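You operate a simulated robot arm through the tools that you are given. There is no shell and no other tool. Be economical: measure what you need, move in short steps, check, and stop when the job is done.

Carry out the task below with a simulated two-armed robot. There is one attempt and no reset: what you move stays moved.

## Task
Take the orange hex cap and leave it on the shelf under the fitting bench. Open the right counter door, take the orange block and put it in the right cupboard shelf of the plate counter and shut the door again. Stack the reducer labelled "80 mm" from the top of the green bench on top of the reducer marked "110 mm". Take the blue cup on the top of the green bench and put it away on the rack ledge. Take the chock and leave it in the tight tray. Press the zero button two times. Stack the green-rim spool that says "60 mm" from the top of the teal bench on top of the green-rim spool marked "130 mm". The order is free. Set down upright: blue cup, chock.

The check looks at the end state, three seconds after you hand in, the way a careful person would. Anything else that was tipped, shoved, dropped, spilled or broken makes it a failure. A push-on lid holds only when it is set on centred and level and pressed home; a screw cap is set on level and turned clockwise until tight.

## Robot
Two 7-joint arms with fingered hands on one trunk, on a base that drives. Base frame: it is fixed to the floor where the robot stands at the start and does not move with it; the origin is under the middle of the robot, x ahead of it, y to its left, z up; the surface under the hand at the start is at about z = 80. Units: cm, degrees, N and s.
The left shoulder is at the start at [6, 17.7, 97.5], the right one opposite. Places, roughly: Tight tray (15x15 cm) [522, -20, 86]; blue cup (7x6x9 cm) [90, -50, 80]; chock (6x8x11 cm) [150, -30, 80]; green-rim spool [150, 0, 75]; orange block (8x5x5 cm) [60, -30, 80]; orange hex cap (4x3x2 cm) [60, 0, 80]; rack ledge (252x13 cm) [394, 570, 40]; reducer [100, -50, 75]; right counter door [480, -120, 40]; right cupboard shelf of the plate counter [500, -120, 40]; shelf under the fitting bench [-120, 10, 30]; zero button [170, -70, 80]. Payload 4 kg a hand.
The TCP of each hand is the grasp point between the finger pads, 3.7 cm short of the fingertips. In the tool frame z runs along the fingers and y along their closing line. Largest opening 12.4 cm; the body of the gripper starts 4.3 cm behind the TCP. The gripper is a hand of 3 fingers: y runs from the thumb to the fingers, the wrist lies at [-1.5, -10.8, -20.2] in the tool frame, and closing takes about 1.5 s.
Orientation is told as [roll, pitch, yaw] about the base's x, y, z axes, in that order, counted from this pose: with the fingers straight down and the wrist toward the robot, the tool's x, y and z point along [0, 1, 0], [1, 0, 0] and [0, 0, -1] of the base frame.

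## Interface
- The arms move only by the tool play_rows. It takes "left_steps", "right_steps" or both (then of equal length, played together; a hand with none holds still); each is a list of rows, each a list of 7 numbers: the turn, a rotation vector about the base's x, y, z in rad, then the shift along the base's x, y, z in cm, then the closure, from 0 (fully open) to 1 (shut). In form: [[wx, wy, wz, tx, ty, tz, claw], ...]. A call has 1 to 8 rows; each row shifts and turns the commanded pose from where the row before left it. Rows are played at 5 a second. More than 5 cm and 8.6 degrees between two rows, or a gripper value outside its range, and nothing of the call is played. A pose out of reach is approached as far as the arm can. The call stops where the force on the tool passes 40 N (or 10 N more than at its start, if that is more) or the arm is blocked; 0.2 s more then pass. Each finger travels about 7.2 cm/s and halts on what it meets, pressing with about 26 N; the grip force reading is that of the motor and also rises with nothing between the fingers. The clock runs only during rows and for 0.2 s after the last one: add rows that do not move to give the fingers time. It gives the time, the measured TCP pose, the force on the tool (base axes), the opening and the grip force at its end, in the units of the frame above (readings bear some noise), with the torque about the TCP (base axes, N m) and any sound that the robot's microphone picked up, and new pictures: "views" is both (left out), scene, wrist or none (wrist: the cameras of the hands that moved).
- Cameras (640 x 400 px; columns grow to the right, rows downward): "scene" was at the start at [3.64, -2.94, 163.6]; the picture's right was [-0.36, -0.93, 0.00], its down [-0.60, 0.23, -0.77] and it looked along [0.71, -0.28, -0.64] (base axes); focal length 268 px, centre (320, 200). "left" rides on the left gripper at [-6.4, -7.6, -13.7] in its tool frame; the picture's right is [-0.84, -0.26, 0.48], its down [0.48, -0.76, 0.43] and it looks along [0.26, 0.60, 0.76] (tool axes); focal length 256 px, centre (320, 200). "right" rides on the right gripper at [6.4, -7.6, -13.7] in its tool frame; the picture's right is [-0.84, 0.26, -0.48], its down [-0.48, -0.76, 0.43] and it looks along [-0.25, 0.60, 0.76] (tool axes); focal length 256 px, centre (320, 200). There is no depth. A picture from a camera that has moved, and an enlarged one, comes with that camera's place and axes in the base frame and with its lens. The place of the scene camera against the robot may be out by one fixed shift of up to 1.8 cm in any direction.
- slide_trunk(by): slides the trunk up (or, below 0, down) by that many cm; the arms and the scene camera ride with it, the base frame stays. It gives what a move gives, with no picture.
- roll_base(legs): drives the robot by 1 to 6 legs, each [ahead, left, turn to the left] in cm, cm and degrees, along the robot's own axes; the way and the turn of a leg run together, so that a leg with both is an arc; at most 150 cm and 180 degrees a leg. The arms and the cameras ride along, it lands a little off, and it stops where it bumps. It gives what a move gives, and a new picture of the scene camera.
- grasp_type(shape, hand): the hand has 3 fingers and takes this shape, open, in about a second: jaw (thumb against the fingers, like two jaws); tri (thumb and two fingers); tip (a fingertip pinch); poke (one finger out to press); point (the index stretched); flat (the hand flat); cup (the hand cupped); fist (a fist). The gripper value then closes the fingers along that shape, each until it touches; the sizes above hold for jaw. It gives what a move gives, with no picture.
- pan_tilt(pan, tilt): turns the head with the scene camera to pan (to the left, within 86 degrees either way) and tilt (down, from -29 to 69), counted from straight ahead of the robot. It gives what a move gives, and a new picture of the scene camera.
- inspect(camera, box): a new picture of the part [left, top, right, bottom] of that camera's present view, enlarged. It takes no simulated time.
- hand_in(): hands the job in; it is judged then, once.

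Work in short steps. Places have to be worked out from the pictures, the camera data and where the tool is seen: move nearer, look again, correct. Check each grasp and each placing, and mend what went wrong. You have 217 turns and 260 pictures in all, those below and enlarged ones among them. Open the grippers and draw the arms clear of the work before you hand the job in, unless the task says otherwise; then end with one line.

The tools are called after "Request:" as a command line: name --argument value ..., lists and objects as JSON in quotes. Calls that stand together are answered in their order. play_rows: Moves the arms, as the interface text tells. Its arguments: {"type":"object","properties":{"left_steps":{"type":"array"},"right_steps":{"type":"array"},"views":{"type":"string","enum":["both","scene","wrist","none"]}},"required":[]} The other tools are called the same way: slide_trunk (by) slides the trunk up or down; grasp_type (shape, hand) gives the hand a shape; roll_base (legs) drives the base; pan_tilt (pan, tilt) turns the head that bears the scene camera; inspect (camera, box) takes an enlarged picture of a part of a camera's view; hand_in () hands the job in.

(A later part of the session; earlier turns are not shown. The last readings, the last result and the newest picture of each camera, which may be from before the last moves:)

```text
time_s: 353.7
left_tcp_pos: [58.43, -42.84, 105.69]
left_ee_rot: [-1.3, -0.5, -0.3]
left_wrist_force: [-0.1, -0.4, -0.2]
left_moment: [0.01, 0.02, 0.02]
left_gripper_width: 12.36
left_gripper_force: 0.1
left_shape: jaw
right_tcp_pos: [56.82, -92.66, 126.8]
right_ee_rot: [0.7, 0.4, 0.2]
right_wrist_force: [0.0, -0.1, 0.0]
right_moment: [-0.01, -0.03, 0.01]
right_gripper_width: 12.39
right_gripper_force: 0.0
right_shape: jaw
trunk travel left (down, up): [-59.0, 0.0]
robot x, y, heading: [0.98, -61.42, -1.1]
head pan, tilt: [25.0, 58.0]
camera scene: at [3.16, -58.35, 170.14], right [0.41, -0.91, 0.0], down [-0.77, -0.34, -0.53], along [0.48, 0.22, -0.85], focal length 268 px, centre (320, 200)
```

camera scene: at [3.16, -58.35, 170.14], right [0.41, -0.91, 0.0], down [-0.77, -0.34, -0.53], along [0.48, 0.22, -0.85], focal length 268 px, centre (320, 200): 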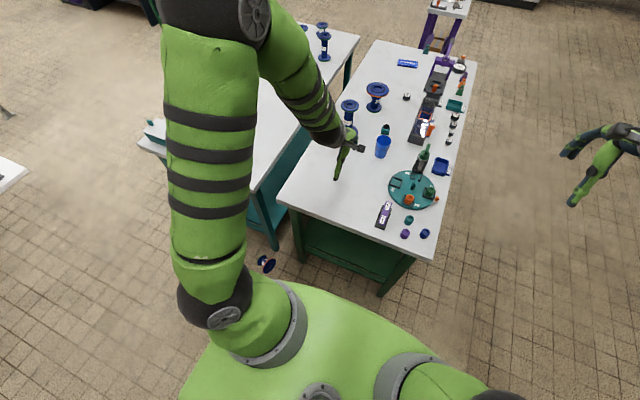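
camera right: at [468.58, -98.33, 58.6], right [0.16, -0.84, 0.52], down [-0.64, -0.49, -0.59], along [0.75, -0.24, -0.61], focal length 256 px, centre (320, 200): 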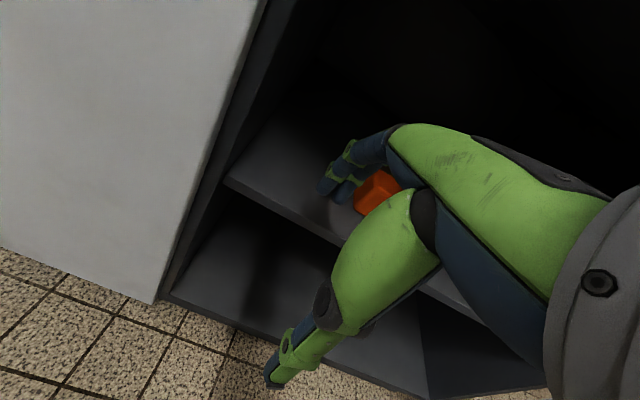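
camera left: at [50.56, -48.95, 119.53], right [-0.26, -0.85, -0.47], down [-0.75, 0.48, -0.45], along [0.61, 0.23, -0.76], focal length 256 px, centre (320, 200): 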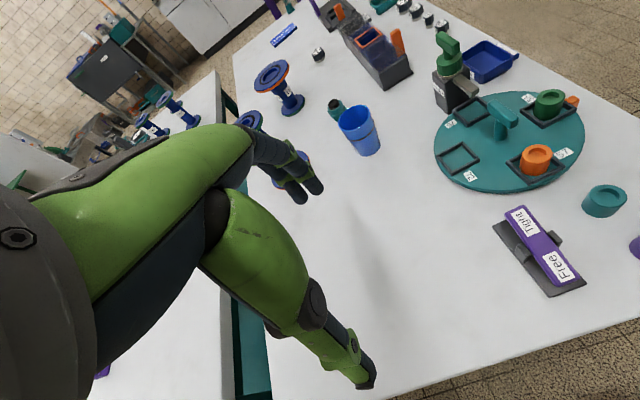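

Request:
inspect --camera "scene" --box '[235, 215, 335, 290]'

```text
5.33 times, centred on (285, 252) of scene
camera zoom: at [3.16, -58.35, 170.14], right [0.41, -0.91, 0.0], down [-0.77, -0.34, -0.53], along [0.48, 0.22, -0.85], focal length 1430 px, centre (507, -80)
```

zoom: 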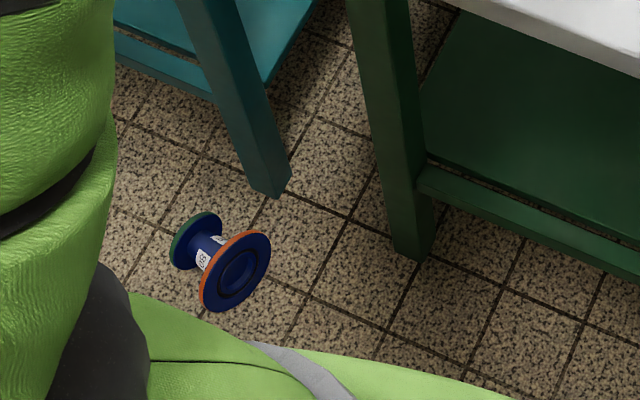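

The reducer lies on open floor in front of the teal bench's leg, neck at about (39.5, -3), green end toward +y. I'll pick it by its neck with the left hand: reposition and lower.

Request:
play_rows --left_steps '[[0, 0, 0, -1, 0, 3, 0], [0, 0, 0, -1, 0, 3, 0], [0, 0, 0, -1, 0, 3, 0]]' --views "none"

Request:
roll_base --legs '[[-25, 0, 1], [0, 38, 0]]'

Request:
slide_trunk --by -40

Request:
play_rows --right_steps '[[0, 0, 0, -1, -3, 3, 0], [0, 0, 0, -1, -3, 3, 0], [0, 0, 0, 0, -3, 3, 0]]' --left_steps '[[0, 0, 0, 0, 0, -3, 0], [0, 0, 0, 0, 0, -3, 0], [0, 0, 0, 0, 0, -3, 0]]'

```text
time_s: 354.5
left_tcp_pos: [55.09, -42.84, 114.99]
left_ee_rot: [-1.3, -0.5, -0.4]
left_wrist_force: [0.2, -0.1, -0.3]
left_moment: [0.0, 0.0, 0.0]
left_gripper_width: 12.37
left_gripper_force: 0.1
left_shape: jaw
right_tcp_pos: [56.82, -92.68, 126.91]
right_ee_rot: [0.6, 0.3, 0.2]
right_wrist_force: [-0.4, -0.8, -0.5]
right_moment: [0.01, 0.01, -0.01]
right_gripper_width: 12.35
right_gripper_force: 0.0
right_shape: jaw
trunk travel left (down, up): [-59.0, 0.0]
robot x, y, heading: [1.21, -61.14, -1.2]
head pan, tilt: [25.0, 58.0]
```

```text
time_s: 358.3
left_tcp_pos: [29.93, -4.41, 114.74]
left_ee_rot: [-1.3, -0.5, 0.3]
left_wrist_force: [-0.5, 0.3, -0.2]
left_moment: [-0.01, 0.03, 0.0]
left_gripper_width: 12.36
left_gripper_force: 0.1
left_shape: jaw
right_tcp_pos: [31.98, -54.34, 126.94]
right_ee_rot: [0.8, 0.5, 0.7]
right_wrist_force: [-0.5, 0.0, -0.1]
right_moment: [-0.02, -0.01, -0.03]
right_gripper_width: 12.38
right_gripper_force: 0.1
right_shape: jaw
trunk travel left (down, up): [-59.0, 0.0]
robot x, y, heading: [-23.91, -23.63, -0.3]
head pan, tilt: [25.0, 58.0]
camera scene: at [-21.99, -20.46, 170.13], right [0.42, -0.91, 0.0], down [-0.77, -0.35, -0.53], along [0.48, 0.22, -0.85], focal length 268 px, centre (320, 200)
```

scene: 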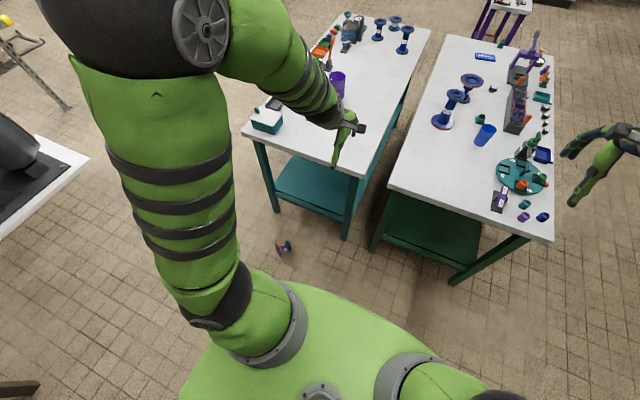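

```text
time_s: 362.1
left_tcp_pos: [29.94, -4.5, 74.74]
left_ee_rot: [-1.2, -0.5, 0.3]
left_wrist_force: [0.8, -0.3, 0.1]
left_moment: [0.0, 0.03, 0.04]
left_gripper_width: 12.36
left_gripper_force: 0.1
left_shape: jaw
right_tcp_pos: [31.98, -54.27, 86.88]
right_ee_rot: [0.6, 0.5, 0.9]
right_wrist_force: [0.2, 0.2, 0.4]
right_moment: [-0.01, 0.03, -0.03]
right_gripper_width: 12.36
right_gripper_force: 0.1
right_shape: jaw
trunk travel left (down, up): [-19.0, 40.0]
robot x, y, heading: [-24.47, -23.73, -0.2]
head pan, tilt: [25.0, 58.0]
```

```text
time_s: 362.9
left_tcp_pos: [29.96, -4.37, 65.81]
left_ee_rot: [-1.3, -0.5, 0.3]
left_wrist_force: [-0.9, 0.5, 0.2]
left_moment: [-0.04, -0.01, 0.0]
left_gripper_width: 12.37
left_gripper_force: 0.1
left_shape: jaw
right_tcp_pos: [29.96, -63.47, 95.75]
right_ee_rot: [0.5, 0.3, 0.8]
right_wrist_force: [0.0, 0.0, 0.7]
right_moment: [-0.01, 0.01, 0.02]
right_gripper_width: 12.38
right_gripper_force: 0.0
right_shape: jaw
trunk travel left (down, up): [-19.0, 40.0]
robot x, y, heading: [-24.01, -23.58, -0.2]
head pan, tilt: [25.0, 58.0]
camera scene: at [-22.0, -20.57, 130.14], right [0.42, -0.91, 0.0], down [-0.77, -0.35, -0.53], along [0.48, 0.22, -0.85], focal length 268 px, centre (320, 200)
camera right: at [22.19, -57.37, 109.53], right [0.27, -0.84, 0.47], down [-0.76, -0.49, -0.43], along [0.6, -0.24, -0.77], focal length 256 px, centre (320, 200)
camera left: at [22.31, -10.48, 79.45], right [-0.25, -0.85, -0.47], down [-0.76, 0.47, -0.45], along [0.6, 0.24, -0.76], focal length 256 px, centre (320, 200)
```

scene: 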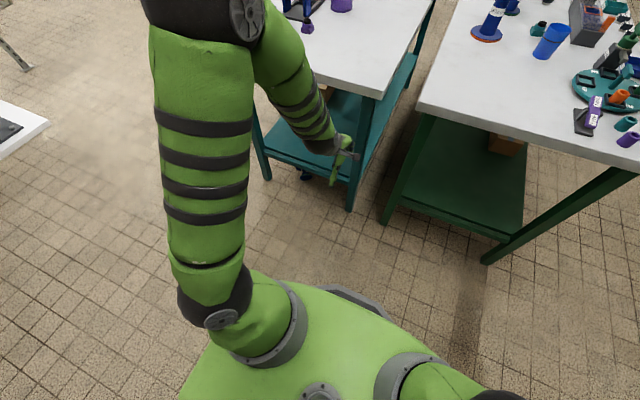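
right: 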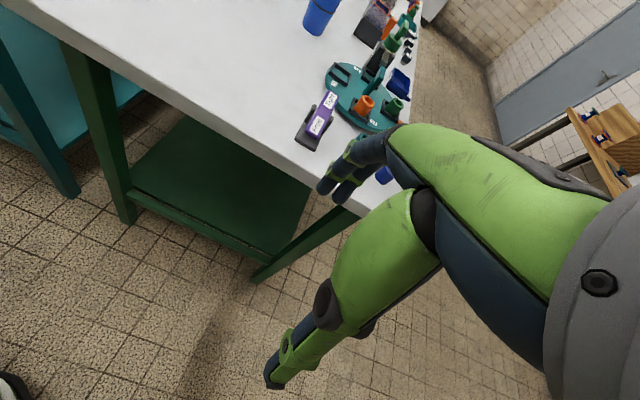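
left: 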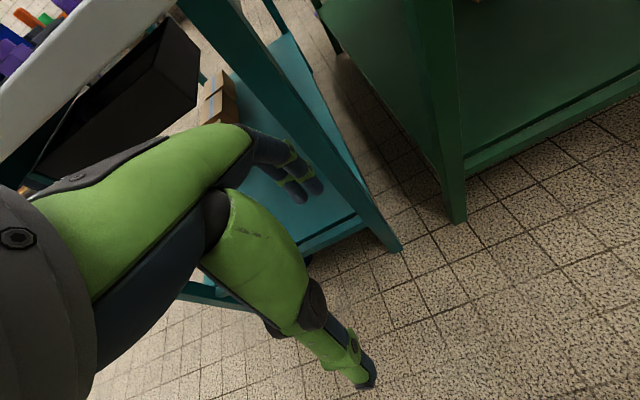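

The reducer seems to be rolling slowly on the floor. I back off and watch it.

Request:
roll_base --legs '[[-12, 0, 0]]'

Request:
pan_tilt --pan 30 --tilt 45

Request:
inspect --camera "scene" --box '[200, 150, 480, 330]'

```text
time_s: 364.2
left_tcp_pos: [17.98, -4.21, 65.91]
left_ee_rot: [-1.2, -0.6, 0.5]
left_wrist_force: [-0.2, 0.7, -0.2]
left_moment: [0.02, 0.02, 0.0]
left_gripper_width: 12.34
left_gripper_force: 0.0
left_shape: jaw
right_tcp_pos: [17.96, -63.12, 95.76]
right_ee_rot: [0.7, 0.3, 0.9]
right_wrist_force: [0.2, -0.8, -0.7]
right_moment: [0.01, 0.01, 0.0]
right_gripper_width: 12.38
right_gripper_force: 0.0
right_shape: jaw
trunk travel left (down, up): [-19.0, 40.0]
robot x, y, heading: [-35.87, -23.62, -0.2]
head pan, tilt: [25.0, 58.0]
camera scene: at [-34.0, -20.51, 130.14], right [0.42, -0.91, 0.0], down [-0.77, -0.35, -0.53], along [0.48, 0.22, -0.85], focal length 268 px, centre (320, 200)
```

scene: 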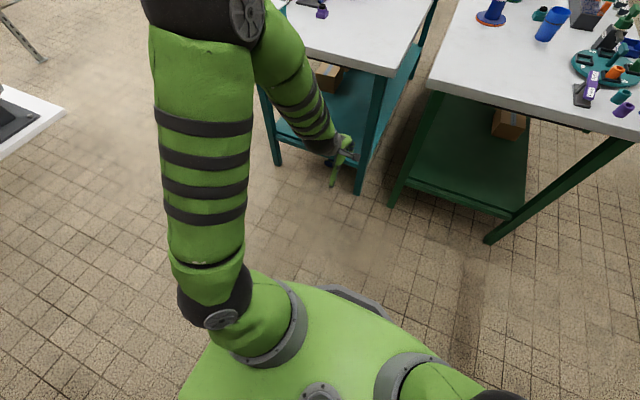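

```text
time_s: 364.9
left_tcp_pos: [17.89, -4.26, 65.99]
left_ee_rot: [-1.3, -0.4, 0.4]
left_wrist_force: [0.3, 0.4, 0.3]
left_moment: [0.0, -0.01, 0.0]
left_gripper_width: 12.37
left_gripper_force: 0.0
left_shape: jaw
right_tcp_pos: [17.94, -63.31, 95.67]
right_ee_rot: [0.6, 0.4, 0.9]
right_wrist_force: [-0.1, 0.7, 1.1]
right_moment: [-0.04, -0.01, -0.02]
right_gripper_width: 12.39
right_gripper_force: 0.0
right_shape: jaw
trunk travel left (down, up): [-19.0, 40.0]
robot x, y, heading: [-35.96, -23.74, -0.3]
head pan, tilt: [30.0, 45.0]
camera scene: at [-33.19, -19.36, 131.84], right [0.5, -0.87, 0.0], down [-0.61, -0.35, -0.71], along [0.61, 0.35, -0.71], focal length 268 px, centre (320, 200)
```

scene: 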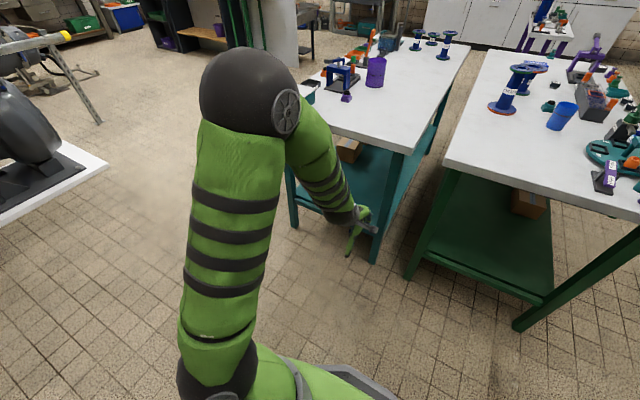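

```text
2.22 times, centred on (340, 240) of scene
camera zoom: at [-33.19, -19.36, 131.84], right [0.5, -0.87, 0.0], down [-0.61, -0.35, -0.71], along [0.61, 0.35, -0.71], focal length 596 px, centre (276, 111)
```

zoom: 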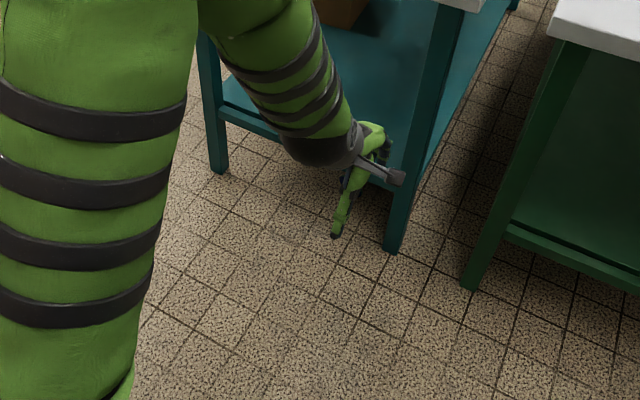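

Not visible—maybe behind my arm or under the teal bench. I move the left arm out of view.

Request:
play_rows --left_steps '[[0, 0, 0, 0, -4, 3, 0], [0, 0, 0, 0, -4, 3, 0], [0, 0, 0, 0, -4, 3, 0], [0, 0, 0, 0, -4, 3, 0], [0, 0, 0, 0, -3, 3, 0], [0, 0, 0, 0, 0, 4, 0], [0, 0, 0, 0, 0, 4, 0], [0, 0, 0, 0, 0, 4, 0]]' --views "none"

Request:
pan_tilt --pan 50 --tilt 35

```text
time_s: 366.7
left_tcp_pos: [17.95, -23.29, 92.91]
left_ee_rot: [-1.2, -0.6, 0.4]
left_wrist_force: [-0.5, -0.5, 0.2]
left_moment: [-0.03, 0.01, 0.0]
left_gripper_width: 12.36
left_gripper_force: 0.0
left_shape: jaw
right_tcp_pos: [17.97, -63.33, 95.69]
right_ee_rot: [0.6, 0.4, 0.8]
right_wrist_force: [0.4, 0.4, -0.1]
right_moment: [-0.01, -0.03, 0.0]
right_gripper_width: 12.39
right_gripper_force: 0.0
right_shape: jaw
trunk travel left (down, up): [-19.0, 40.0]
robot x, y, heading: [-35.89, -23.75, -0.2]
head pan, tilt: [30.0, 45.0]
```

```text
time_s: 367.6
left_tcp_pos: [17.82, -23.33, 92.93]
left_ee_rot: [-1.1, -0.5, 0.5]
left_wrist_force: [0.9, -0.1, 0.4]
left_moment: [-0.01, -0.01, 0.01]
left_gripper_width: 12.36
left_gripper_force: 0.1
left_shape: jaw
right_tcp_pos: [18.07, -63.11, 95.65]
right_ee_rot: [0.7, 0.3, 0.9]
right_wrist_force: [0.6, -0.5, 0.3]
right_moment: [0.02, -0.01, 0.0]
right_gripper_width: 12.37
right_gripper_force: 0.0
right_shape: jaw
trunk travel left (down, up): [-19.0, 40.0]
robot x, y, heading: [-35.76, -23.19, -0.1]
head pan, tilt: [50.0, 35.0]
camera scene: at [-34.56, -16.68, 133.32], right [0.76, -0.65, 0.0], down [-0.37, -0.44, -0.82], along [0.53, 0.62, -0.57], focal length 268 px, centre (320, 200)
```

scene: 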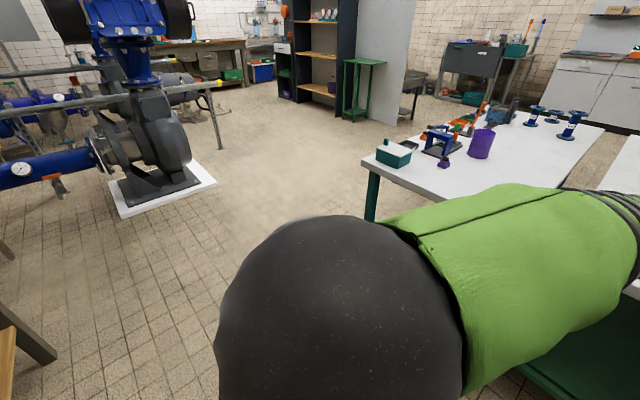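

Request:
pan_tilt --pan 18 --tilt 48

Request:
inspect --camera "left" --box '[0, 0, 640, 400]'

```text
time_s: 368.5
left_tcp_pos: [17.98, -23.33, 92.83]
left_ee_rot: [-1.2, -0.5, 0.4]
left_wrist_force: [-0.1, 0.4, -0.3]
left_moment: [0.01, 0.0, -0.02]
left_gripper_width: 12.35
left_gripper_force: 0.1
left_shape: jaw
right_tcp_pos: [17.96, -63.3, 95.63]
right_ee_rot: [0.7, 0.4, 0.9]
right_wrist_force: [0.0, 0.0, -1.2]
right_moment: [-0.02, -0.01, 0.01]
right_gripper_width: 12.37
right_gripper_force: 0.1
right_shape: jaw
trunk travel left (down, up): [-19.0, 40.0]
robot x, y, heading: [-36.16, -23.84, -0.5]
head pan, tilt: [18.0, 48.0]
camera scene: at [-32.75, -20.99, 131.43], right [0.31, -0.95, 0.0], down [-0.71, -0.23, -0.67], along [0.64, 0.2, -0.74], focal length 268 px, centre (320, 200)
```

scene: 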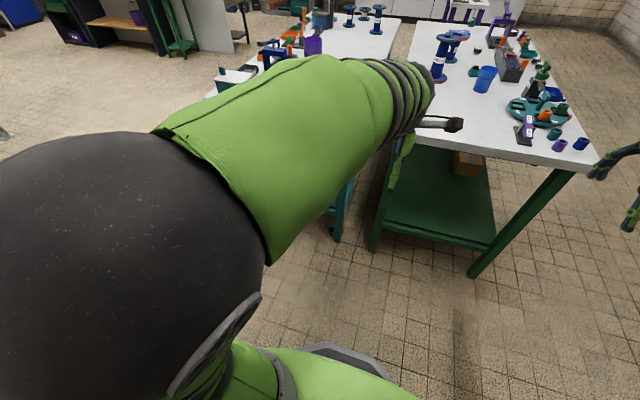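

```text
1.00 times, centred on (320, 200) of left (not enlarged: the box is as wide or as high as the picture)
camera zoom: at [10.26, -29.34, 106.44], right [-0.25, -0.85, -0.47], down [-0.76, 0.47, -0.45], along [0.6, 0.24, -0.76], focal length 256 px, centre (320, 200)
```

zoom: 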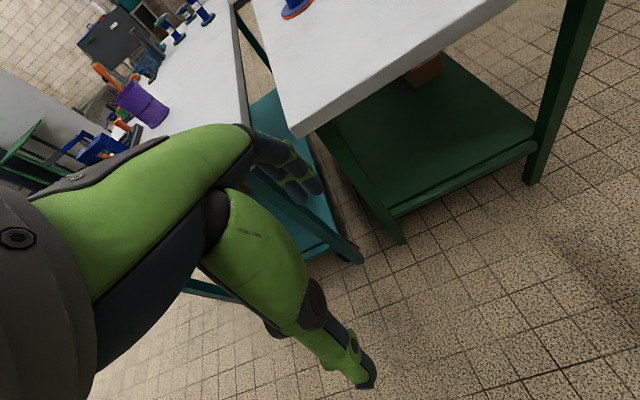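

Request:
roll_base --legs '[[0, 60, 0]]'

Request:
pan_tilt --pan -12 --tilt 42

```text
time_s: 372.0
left_tcp_pos: [18.3, 37.66, 92.97]
left_ee_rot: [-1.3, -0.5, 0.2]
left_wrist_force: [0.0, -1.0, 0.3]
left_moment: [-0.02, 0.05, 0.01]
left_gripper_width: 12.38
left_gripper_force: 0.1
left_shape: jaw
right_tcp_pos: [18.24, -2.55, 95.61]
right_ee_rot: [0.7, 0.4, 0.8]
right_wrist_force: [-0.2, 0.8, -0.3]
right_moment: [0.0, 0.02, 0.02]
right_gripper_width: 12.37
right_gripper_force: 0.2
right_shape: jaw
trunk travel left (down, up): [-19.0, 40.0]
robot x, y, heading: [-35.37, 37.47, -0.1]
head pan, tilt: [18.0, 48.0]
camera scene: at [-32.37, 39.97, 131.43], right [0.3, -0.95, 0.0], down [-0.71, -0.22, -0.67], along [0.64, 0.2, -0.74], focal length 268 px, centre (320, 200)
```

scene: 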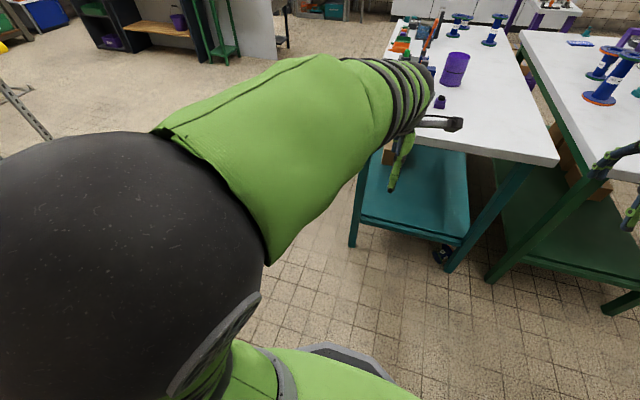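

```text
time_s: 372.9
left_tcp_pos: [18.15, 37.65, 92.77]
left_ee_rot: [-1.2, -0.6, 0.2]
left_wrist_force: [-0.5, -0.3, 0.2]
left_moment: [-0.02, 0.01, -0.04]
left_gripper_width: 12.36
left_gripper_force: 0.1
left_shape: jaw
right_tcp_pos: [18.3, -2.38, 95.75]
right_ee_rot: [0.7, 0.5, 0.6]
right_wrist_force: [0.2, 0.5, 0.9]
right_moment: [0.0, 0.01, -0.01]
right_gripper_width: 12.35
right_gripper_force: 0.1
right_shape: jaw
trunk travel left (down, up): [-19.0, 40.0]
robot x, y, heading: [-35.73, 37.36, -0.4]
head pan, tilt: [-12.0, 42.0]
camera scene: at [-31.72, 35.8, 132.28], right [-0.21, -0.98, 0.0], down [-0.65, 0.14, -0.74], along [0.73, -0.16, -0.67], focal length 268 px, centre (320, 200)
```

scene: 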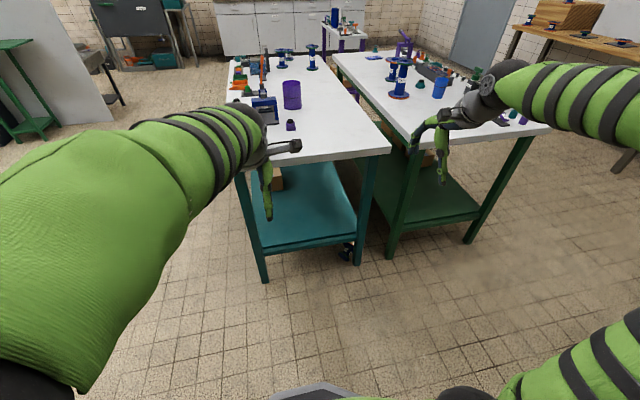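

Request:
inspect --camera "scene" --box '[300, 215, 420, 290]'

```text
5.33 times, centred on (360, 252) of scene
camera zoom: at [-31.72, 35.8, 132.28], right [-0.21, -0.98, 0.0], down [-0.65, 0.14, -0.74], along [0.73, -0.16, -0.67], focal length 1430 px, centre (107, -80)
```

zoom: 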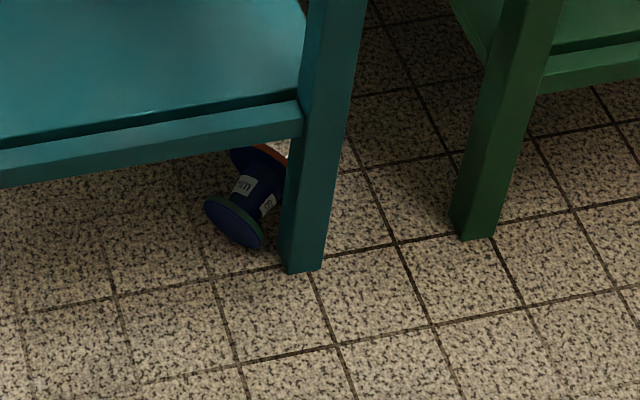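

The reducer has come to rest against the teal bench's leg under its shelf, green end toward me at about (57, 2). I'll fetch it with a low, forward‑tilted right hand. First reposition the base and tilt the hand.

Request:
roll_base --legs '[[14, 9, 0], [0, 0, -15]]'

Request:
slide_trunk --by -18.5

Request:
play_rows --left_steps '[[0, 0, 0, -1, 2, 2, 0], [0, 0, 0, -1, 2, 2, 0], [0, 0, 0, 0, 3, 2, 0], [0, 0, 0, 0, 3, 0, 0], [0, 0, 0, 0, 3, 0, 0], [0, 0, 0, 0, 3, 0, 0], [0, 0, 0, 0, 3, 0, 0], [0, 0, 0, 0, 3, 0, 0]]' --right_steps '[[0, 0, 0, 0, 0, -4.5, 0], [0, 0, 0, 0, 0, -4.5, 0], [0, 0, 0, 0, 0, -4.5, 0], [0, 0, 0, 0, 0, -4.5, 0], [0, 0, 0, 0, 0, -4.5, 0], [0, 0, 0, 0, 0, -4.5, 0], [0, 0, 0, 0, 0, -4.5, 0], [0, 0, 0, 0, 0, -4.5, 0]]'

```text
time_s: 375.2
left_tcp_pos: [30.67, 32.67, 92.82]
left_ee_rot: [-1.2, -0.5, -14.7]
left_wrist_force: [0.5, -0.4, -0.5]
left_moment: [0.02, -0.02, 0.01]
left_gripper_width: 12.36
left_gripper_force: 0.1
left_shape: jaw
right_tcp_pos: [20.19, -6.11, 95.69]
right_ee_rot: [0.7, 0.4, -14.2]
right_wrist_force: [0.5, -0.1, -0.7]
right_moment: [-0.01, -0.01, 0.01]
right_gripper_width: 12.38
right_gripper_force: 0.0
right_shape: jaw
trunk travel left (down, up): [-19.0, 40.0]
robot x, y, heading: [-21.59, 46.4, -15.3]
head pan, tilt: [-12.0, 42.0]
camera scene: at [-18.34, 43.4, 132.28], right [-0.46, -0.89, 0.0], down [-0.59, 0.31, -0.74], along [0.66, -0.34, -0.67], focal length 268 px, centre (320, 200)
```

scene: 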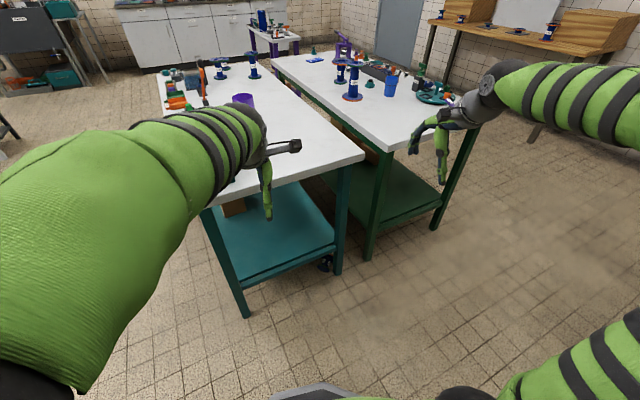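

```text
time_s: 377.3
left_tcp_pos: [30.68, 32.63, 74.21]
left_ee_rot: [-1.1, -0.6, -14.7]
left_wrist_force: [-0.5, -0.2, 0.4]
left_moment: [-0.02, 0.02, 0.02]
left_gripper_width: 12.35
left_gripper_force: 0.2
left_shape: jaw
right_tcp_pos: [20.24, -6.06, 77.19]
right_ee_rot: [0.7, 0.4, -14.2]
right_wrist_force: [-0.2, 0.2, 0.7]
right_moment: [0.05, 0.01, 0.02]
right_gripper_width: 12.35
right_gripper_force: 0.1
right_shape: jaw
trunk travel left (down, up): [-0.5, 58.5]
robot x, y, heading: [-21.75, 46.13, -15.1]
head pan, tilt: [-12.0, 42.0]
```

```text
time_s: 379.1
left_tcp_pos: [28.32, 54.46, 80.38]
left_ee_rot: [-1.1, -0.4, -14.7]
left_wrist_force: [0.3, 0.6, 0.3]
left_moment: [0.02, -0.04, 0.0]
left_gripper_width: 12.39
left_gripper_force: 0.0
left_shape: jaw
right_tcp_pos: [20.35, -5.86, 41.42]
right_ee_rot: [0.6, 0.4, -14.1]
right_wrist_force: [-0.1, -0.1, 0.2]
right_moment: [-0.05, 0.01, 0.0]
right_gripper_width: 12.38
right_gripper_force: 0.1
right_shape: jaw
trunk travel left (down, up): [-0.5, 58.5]
robot x, y, heading: [-21.56, 46.21, -15.5]
head pan, tilt: [-12.0, 42.0]
camera scene: at [-18.36, 43.42, 113.79], right [-0.46, -0.89, 0.0], down [-0.59, 0.31, -0.74], along [0.66, -0.34, -0.67], focal length 268 px, centre (320, 200)
camera right: at [14.45, 1.92, 55.23], right [0.05, -0.88, 0.47], down [-0.86, -0.28, -0.44], along [0.51, -0.38, -0.77], focal length 256 px, centre (320, 200)
camera left: at [19.35, 50.65, 93.98], right [-0.46, -0.76, -0.47], down [-0.61, 0.65, -0.45], along [0.65, 0.08, -0.76], focal length 256 px, centre (320, 200)
```

scene: 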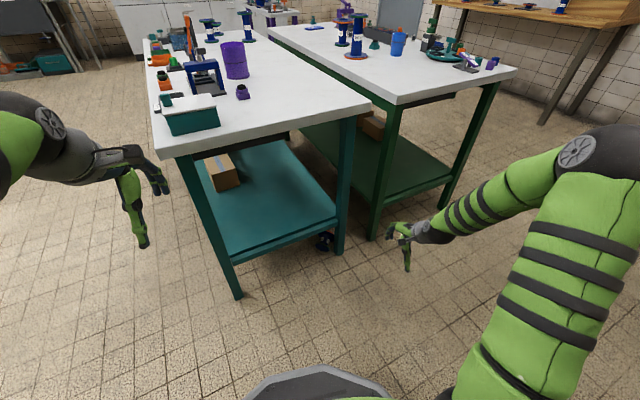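
right: 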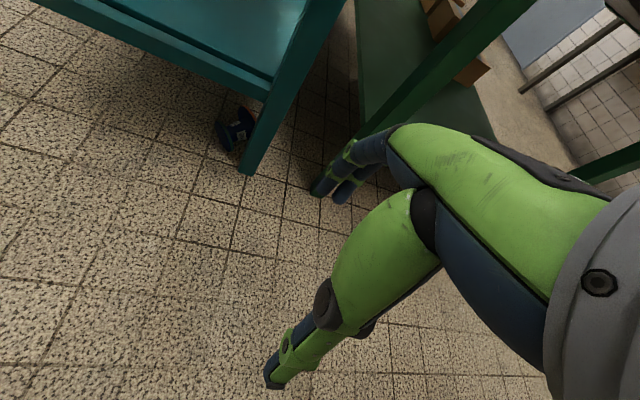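
left: 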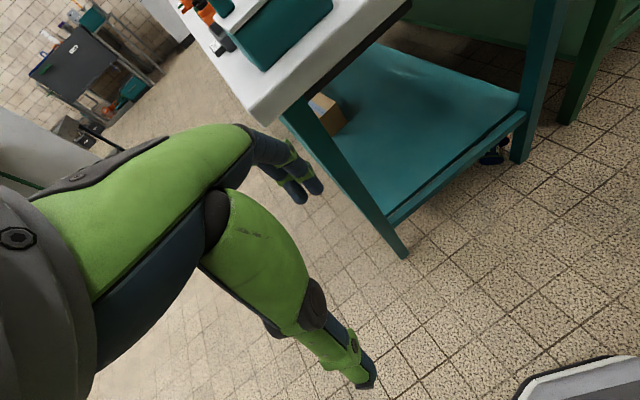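

Request:
inspect --camera "right" --box '[170, 60, 330, 190]'

```text
3.08 times, centred on (250, 125) of right
camera zoom: at [14.45, 1.92, 55.23], right [0.05, -0.88, 0.47], down [-0.86, -0.28, -0.44], along [0.51, -0.38, -0.77], focal length 788 px, centre (535, 431)
```

zoom: 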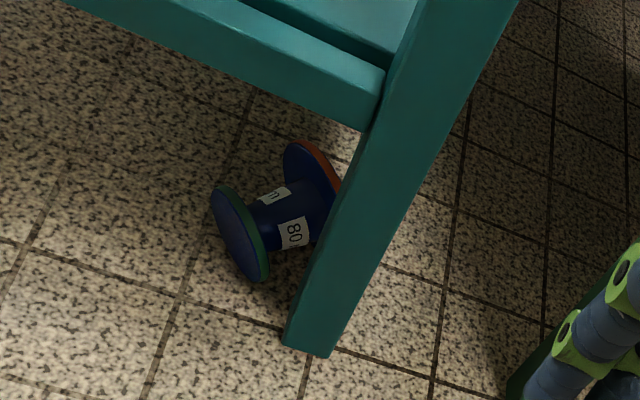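

Measured: green face at (57.8, 3.1), big flange at (64.7, -1.2), shelf underside z≈23. I yaw/tilt the right hand to approach along the reducer's axis.

Request:
play_rows --right_steps '[[0, 0, -0.148, 2.2, 1.8, -3, 0.1], [0, 0, -0.148, 2.2, 1.8, -3, 0.2], [-0.0675, -0.112, 0, 2.2, 1.8, -3, 0.35], [-0.0675, -0.112, 0, 2.2, 1.8, -3, 0.35], [-0.0675, -0.112, 0, 2.2, 1.8, -3, 0.35], [-0.0675, -0.112, 0, 2.2, 1.8, -3, 0.35], [0, 0, 0, 2.2, 1.8, -3, 0.35], [0, 0, 0, 2.2, 1.8, -3, 0.35]]' --views "both"

```text
time_s: 380.9
left_tcp_pos: [28.39, 54.51, 80.3]
left_ee_rot: [-1.2, -0.4, -14.8]
left_wrist_force: [-0.3, 0.3, 0.3]
left_moment: [0.03, -0.01, 0.0]
left_gripper_width: 12.41
left_gripper_force: 0.0
left_shape: jaw
right_tcp_pos: [37.86, 8.31, 17.27]
right_ee_rot: [0.7, -29.7, -31.2]
right_wrist_force: [0.6, 0.0, 0.6]
right_moment: [0.02, 0.0, -0.03]
right_gripper_width: 8.07
right_gripper_force: 0.1
right_shape: jaw
trunk travel left (down, up): [-0.5, 58.5]
robot x, y, heading: [-21.6, 45.92, -15.0]
head pan, tilt: [-12.0, 42.0]
camera scene: at [-18.35, 43.41, 113.78], right [-0.46, -0.89, 0.0], down [-0.59, 0.31, -0.74], along [0.66, -0.34, -0.67], focal length 268 px, centre (320, 200)
camera right: at [29.47, 20.54, 25.44], right [-0.45, -0.72, 0.54], down [-0.63, -0.18, -0.76], along [0.64, -0.67, -0.37], focal length 256 px, centre (320, 200)
```

scene: 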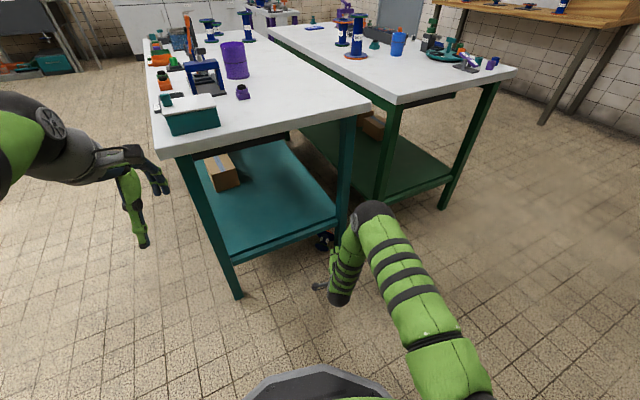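
right: 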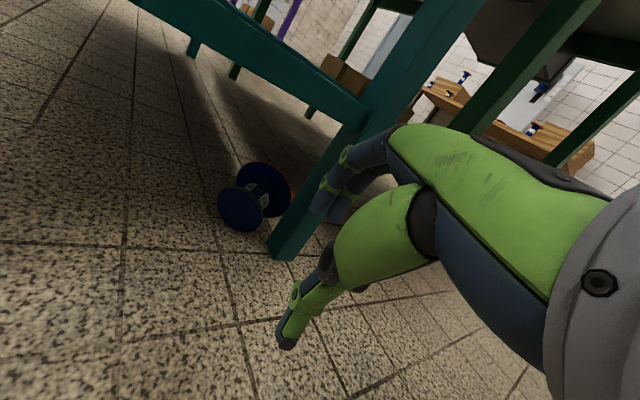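

The hand is low and tilted. I line it up with the reducer's axis and lower to z≈10.5.

Request:
play_rows --right_steps '[[0, 0, 0, 1, 1.7, -2.5, 0.35], [0, 0, 0, 1, 1.7, -2.5, 0.35], [0, 0, 0, 1, 1.6, -1.8, 0.35], [0, 0, 0, 2.6, -1.6, 0, 0.35], [0, 0, 0, 2.6, -1.6, 0, 0.35], [0, 0, 0, 2.6, -1.6, 0, 0.35]]' --views "wrist"

```text
time_s: 382.3
left_tcp_pos: [28.39, 54.64, 80.26]
left_ee_rot: [-1.2, -0.5, -14.6]
left_wrist_force: [-0.4, 0.0, 0.2]
left_moment: [0.02, -0.02, 0.0]
left_gripper_width: 12.38
left_gripper_force: 0.1
left_shape: jaw
right_tcp_pos: [48.76, 8.52, 10.4]
right_ee_rot: [0.7, -29.6, -31.1]
right_wrist_force: [0.3, 0.5, 1.3]
right_moment: [-0.02, -0.01, 0.0]
right_gripper_width: 8.1
right_gripper_force: 0.0
right_shape: jaw
trunk travel left (down, up): [-0.5, 58.5]
robot x, y, heading: [-21.78, 46.26, -15.1]
head pan, tilt: [-12.0, 42.0]
camera right: at [40.33, 20.74, 18.6], right [-0.44, -0.72, 0.54], down [-0.63, -0.18, -0.76], along [0.64, -0.67, -0.37], focal length 256 px, centre (320, 200)
```

right: 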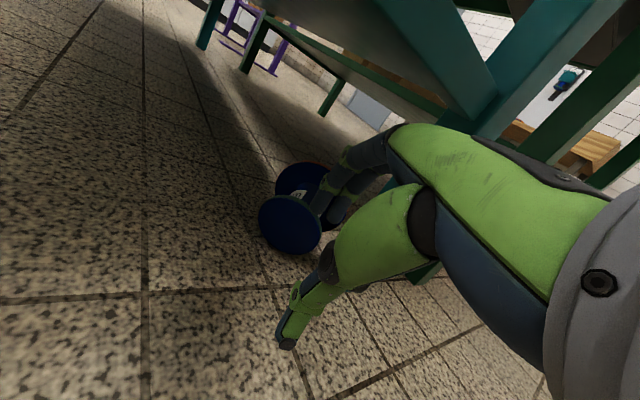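

The green face is 11 cm ahead on the axis. I advance so the fingers pass over the green flange, then lower.

Request:
play_rows --right_steps '[[0, 0, 0, 2.7, -1.5, 0.2, 0.35], [0, 0, 0, 2.7, -1.5, 0, 0.35], [0, 0, 0, 2.6, -1.4, 0, 0.35], [0, 0, 0, 0, 0, -1.2, 0.35], [0, 0, 0, 0, 0, -1, 0.35]]' --views "wrist"

```text
time_s: 383.5
left_tcp_pos: [28.32, 54.56, 80.33]
left_ee_rot: [-1.3, -0.5, -14.7]
left_wrist_force: [0.3, -0.3, -0.1]
left_moment: [-0.01, -0.02, 0.0]
left_gripper_width: 12.37
left_gripper_force: 0.0
left_shape: jaw
right_tcp_pos: [56.68, 4.0, 8.44]
right_ee_rot: [0.7, -29.6, -31.2]
right_wrist_force: [0.3, 0.3, 0.2]
right_moment: [-0.01, 0.0, -0.01]
right_gripper_width: 8.11
right_gripper_force: 0.1
right_shape: jaw
trunk travel left (down, up): [-0.5, 58.5]
robot x, y, heading: [-21.5, 45.79, -15.0]
head pan, tilt: [-12.0, 42.0]
camera right: at [48.15, 16.27, 16.67], right [-0.44, -0.72, 0.54], down [-0.63, -0.18, -0.76], along [0.64, -0.67, -0.37], focal length 256 px, centre (320, 200)
```

right: 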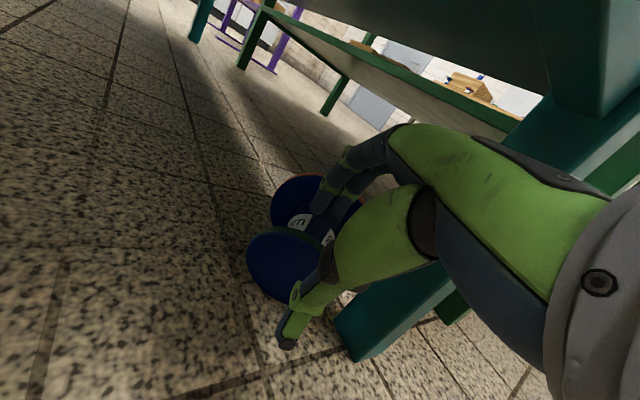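

Fingers are between the flanges and the thumb is outside the green face. Closing.

Request:
play_rows --right_steps '[[0, 0, 0, 0, 0, -0.7, 0.45], [0, 0, 0, 0, 0, 0, 0.6], [0, 0, 0, 0, 0, 0, 0.8], [0, 0, 0, 0, 0, 0, 1], [0, 0, 0, 0, 0, 0, 1], [0, 0, 0, 0, 0, 0, 1]]' --views "wrist"

```text
time_s: 384.9
left_tcp_pos: [28.25, 54.68, 80.42]
left_ee_rot: [-1.3, -0.7, -14.6]
left_wrist_force: [0.9, -0.3, 0.4]
left_moment: [0.03, 0.02, -0.07]
left_gripper_width: 12.37
left_gripper_force: 0.1
left_shape: jaw
right_tcp_pos: [56.64, 4.19, 7.87]
right_ee_rot: [0.7, -29.7, -31.1]
right_wrist_force: [-3.3, 5.3, 17.5]
right_moment: [-0.11, -0.45, 0.03]
right_gripper_width: 1.17
right_gripper_force: 26.0
right_shape: jaw
trunk travel left (down, up): [-0.5, 58.5]
robot x, y, heading: [-21.71, 46.12, -15.3]
head pan, tilt: [-12.0, 42.0]
camera right: at [48.18, 16.33, 16.12], right [-0.45, -0.72, 0.54], down [-0.62, -0.18, -0.76], along [0.64, -0.67, -0.37], focal length 256 px, centre (320, 200)
```

right: 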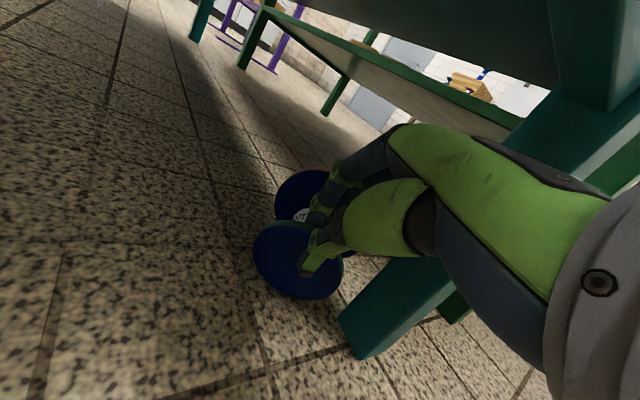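

Green flange is pinched. I lift slightly and draw it out into the open.

Request:
play_rows --right_steps '[[0, 0, 0, 0, 0, 1.2, 1], [0, 0, 0, -2, 1.2, 0.3, 1], [0, 0, 0, -3.5, 2, 0, 1], [0, 0, 0, -3.5, 2, 0, 1], [0, 0, 0, -3.5, 2, 0.3, 1], [0, 0, 0, -3.5, 2, 0.5, 1], [0, 0, 0, -3.5, 2, 1, 1]]' --views "both"

```text
time_s: 386.5
left_tcp_pos: [28.38, 54.44, 80.3]
left_ee_rot: [-1.2, -0.5, -14.7]
left_wrist_force: [-0.3, -0.1, 0.5]
left_moment: [0.02, -0.04, 0.0]
left_gripper_width: 12.38
left_gripper_force: 0.0
left_shape: jaw
right_tcp_pos: [37.19, 15.37, 10.9]
right_ee_rot: [0.8, -29.6, -31.2]
right_wrist_force: [0.1, 0.2, -2.4]
right_moment: [0.07, 0.15, -0.01]
right_gripper_width: 0.93
right_gripper_force: 26.4
right_shape: jaw
trunk travel left (down, up): [-0.5, 58.5]
robot x, y, heading: [-21.64, 46.09, -15.4]
head pan, tilt: [-12.0, 42.0]
camera scene: at [-18.32, 43.4, 113.77], right [-0.46, -0.89, 0.0], down [-0.59, 0.31, -0.74], along [0.66, -0.34, -0.67], focal length 268 px, centre (320, 200)
camera right: at [28.82, 27.61, 19.21], right [-0.45, -0.72, 0.54], down [-0.63, -0.18, -0.76], along [0.64, -0.67, -0.37], focal length 256 px, centre (320, 200)
```

scene: 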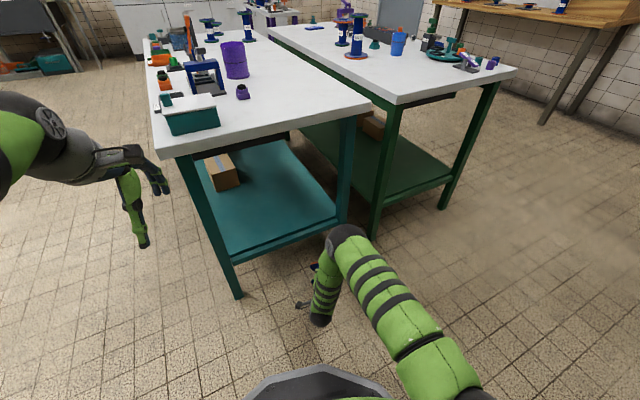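
right: 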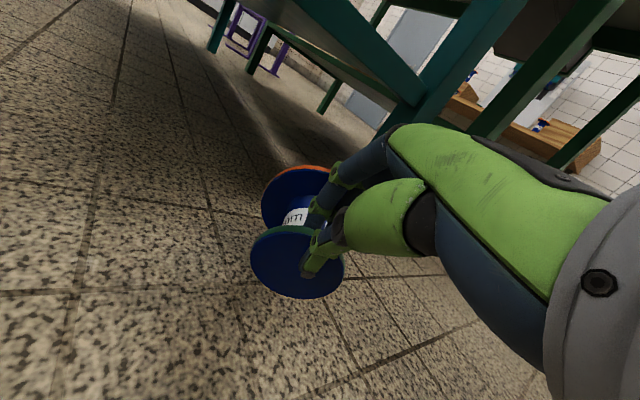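

Excellent: pulled out and lifted. I back away from the bench, then raise the trunk with it.

Request:
roll_base --legs '[[-22, 0, 0]]'

Request:
slide_trunk --by 40

Request:
play_rows --right_steps '[[0, 0, 0, 0, 0, 4, 1], [0, 0, 0, 0, 0, 4, 1], [0, 0, 0, 0, 0, 4, 1], [-0.075, -0.125, 0, 0, 0, 4, 1], [-0.075, -0.125, 0, 0, 0, 4, 1], [-0.075, -0.125, 0, 0, 0, 4, 1], [-0.075, -0.125, 0, 0, 0, 4, 1], [-0.075, -0.125, 0, 0, 0, 4, 1]]' --views "both"

```text
time_s: 388.2
left_tcp_pos: [6.45, 60.47, 80.19]
left_ee_rot: [-1.2, -0.5, -14.9]
left_wrist_force: [0.4, -0.5, 0.1]
left_moment: [0.05, -0.05, -0.01]
left_gripper_width: 12.38
left_gripper_force: 0.1
left_shape: jaw
right_tcp_pos: [15.41, 21.22, 10.92]
right_ee_rot: [0.7, -29.8, -31.4]
right_wrist_force: [-0.5, -0.5, -1.2]
right_moment: [0.05, 0.15, -0.04]
right_gripper_width: 0.92
right_gripper_force: 26.4
right_shape: jaw
trunk travel left (down, up): [-0.5, 58.5]
robot x, y, heading: [-43.26, 52.37, -15.6]
head pan, tilt: [-12.0, 42.0]
camera scene: at [-40.24, 49.42, 113.78], right [-0.46, -0.89, 0.0], down [-0.59, 0.31, -0.74], along [0.66, -0.34, -0.67], focal length 268 px, centre (320, 200)
```

scene: 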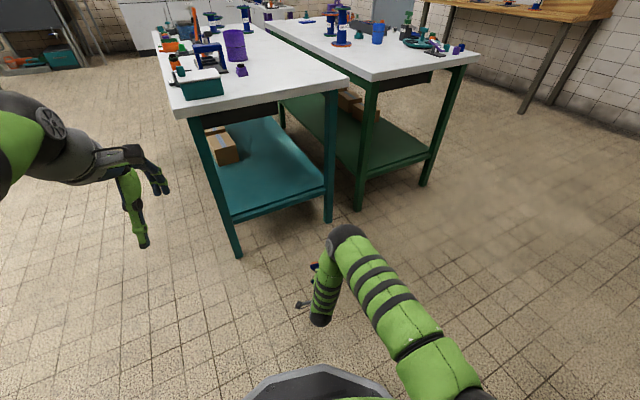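

```text
time_s: 392.0
left_tcp_pos: [6.55, 60.37, 120.31]
left_ee_rot: [-1.1, -0.6, -14.9]
left_wrist_force: [0.8, -0.1, -0.4]
left_moment: [-0.02, 0.0, -0.01]
left_gripper_width: 12.35
left_gripper_force: 0.1
left_shape: jaw
right_tcp_pos: [15.29, 21.23, 50.94]
right_ee_rot: [0.7, -29.6, -31.3]
right_wrist_force: [-0.3, 0.2, -3.3]
right_moment: [0.08, 0.12, -0.02]
right_gripper_width: 0.91
right_gripper_force: 26.5
right_shape: jaw
trunk travel left (down, up): [-40.5, 18.5]
robot x, y, heading: [-43.81, 51.78, -15.6]
head pan, tilt: [-12.0, 42.0]
```

```text
time_s: 393.8
left_tcp_pos: [6.48, 60.42, 120.26]
left_ee_rot: [-1.4, -0.5, -15.0]
left_wrist_force: [0.0, -0.1, 0.1]
left_moment: [0.01, -0.04, 0.0]
left_gripper_width: 12.38
left_gripper_force: 0.0
left_shape: jaw
right_tcp_pos: [15.37, 21.26, 82.99]
right_ee_rot: [1.5, -71.4, -32.0]
right_wrist_force: [-0.2, 0.3, -1.5]
right_moment: [0.1, 0.11, -0.01]
right_gripper_width: 0.93
right_gripper_force: 25.7
right_shape: jaw
trunk travel left (down, up): [-40.5, 18.5]
robot x, y, heading: [-43.69, 52.3, -15.4]
head pan, tilt: [-12.0, 42.0]
camera scene: at [-40.25, 49.43, 153.77], right [-0.46, -0.89, 0.0], down [-0.59, 0.31, -0.74], along [0.66, -0.34, -0.67], focal length 268 px, centre (320, 200)
camera right: at [5.29, 34.59, 80.27], right [-0.75, -0.53, 0.39], down [-0.1, -0.5, -0.86], along [0.65, -0.69, 0.32], focal length 256 px, centre (320, 200)
```

scene: 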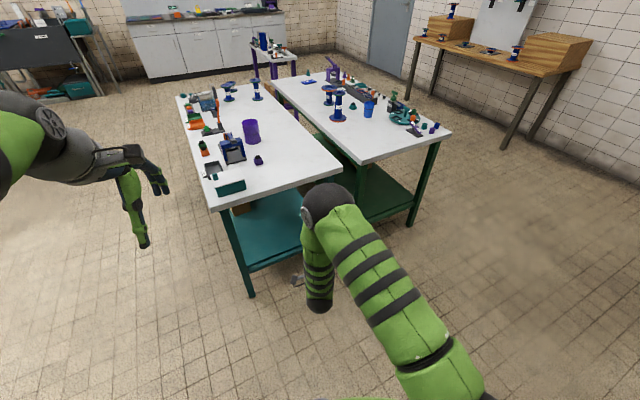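
right: 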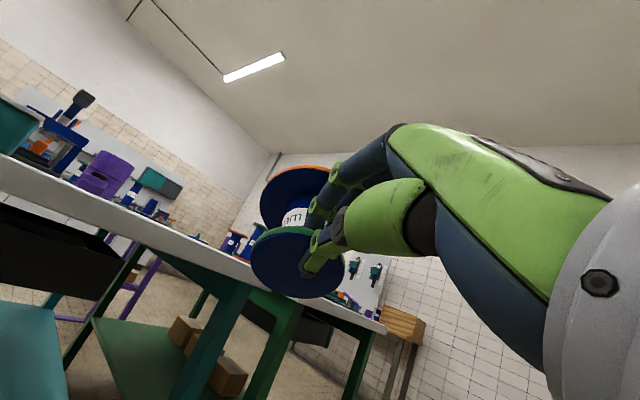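

Pitch works well. Continuing to bring the reducer upright in the hand.

Request:
play_rows --right_steps '[[-0.075, -0.125, 0, 0, 0, 1, 1], [-0.075, -0.125, 0, 0, 0, 1, 1], [-0.075, -0.125, 0, 0, 0, 1, 1], [0, 0, 0, 0, 0, 0, 1]]' --views "none"

Request:
pan_tilt --pan -20 --tilt 50

```text
time_s: 394.8
left_tcp_pos: [6.59, 60.37, 120.34]
left_ee_rot: [-1.3, -0.5, -14.9]
left_wrist_force: [1.2, 0.2, -0.1]
left_moment: [0.02, -0.02, 0.0]
left_gripper_width: 12.37
left_gripper_force: 0.1
left_shape: jaw
right_tcp_pos: [15.36, 21.26, 85.99]
right_ee_rot: [177.6, -83.5, 152.0]
right_wrist_force: [-0.9, -0.3, -1.5]
right_moment: [0.09, 0.14, -0.02]
right_gripper_width: 0.92
right_gripper_force: 25.9
right_shape: jaw
trunk travel left (down, up): [-40.5, 18.5]
robot x, y, heading: [-43.28, 52.37, -15.6]
head pan, tilt: [-12.0, 42.0]
```

```text
time_s: 395.5
left_tcp_pos: [6.41, 60.49, 120.33]
left_ee_rot: [-1.3, -0.5, -14.8]
left_wrist_force: [1.0, 0.4, 0.4]
left_moment: [0.03, 0.0, -0.01]
left_gripper_width: 12.37
left_gripper_force: 0.0
left_shape: jaw
right_tcp_pos: [15.26, 21.33, 85.88]
right_ee_rot: [177.7, -83.6, 151.7]
right_wrist_force: [0.6, -0.6, -1.7]
right_moment: [0.09, 0.11, 0.0]
right_gripper_width: 0.9
right_gripper_force: 26.0
right_shape: jaw
trunk travel left (down, up): [-40.5, 18.5]
robot x, y, heading: [-43.39, 52.29, -15.7]
head pan, tilt: [-20.0, 50.0]
camera scene: at [-41.38, 48.82, 152.66], right [-0.58, -0.81, 0.0], down [-0.62, 0.44, -0.64], along [0.52, -0.37, -0.77], focal length 268 px, centre (320, 200)
```

scene: 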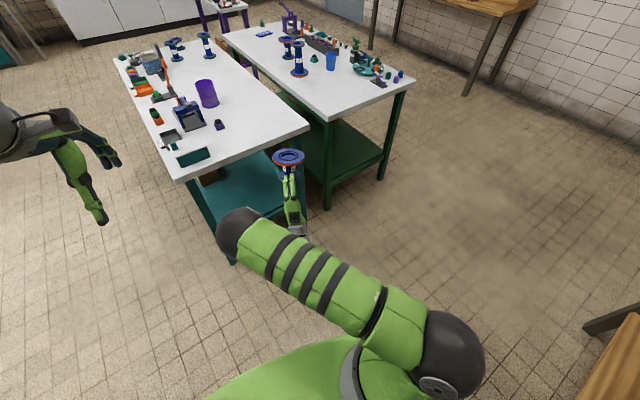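

Request:
inspect --camera "scene" --box '[250, 130, 340, 240]'

```text
3.64 times, centred on (295, 185) of scene
camera zoom: at [-41.38, 48.82, 152.66], right [-0.58, -0.81, 0.0], down [-0.62, 0.44, -0.64], along [0.52, -0.37, -0.77], focal length 975 px, centre (411, 254)
```

zoom: 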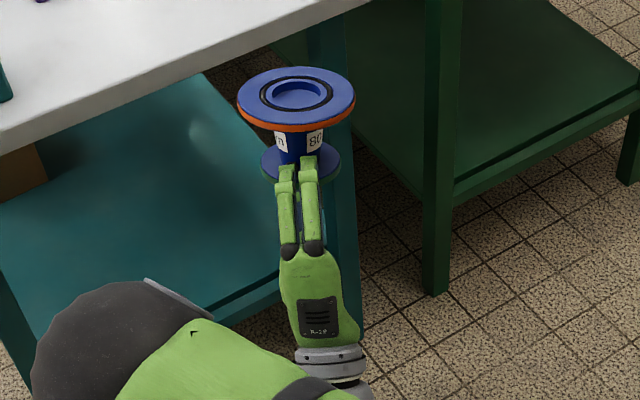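

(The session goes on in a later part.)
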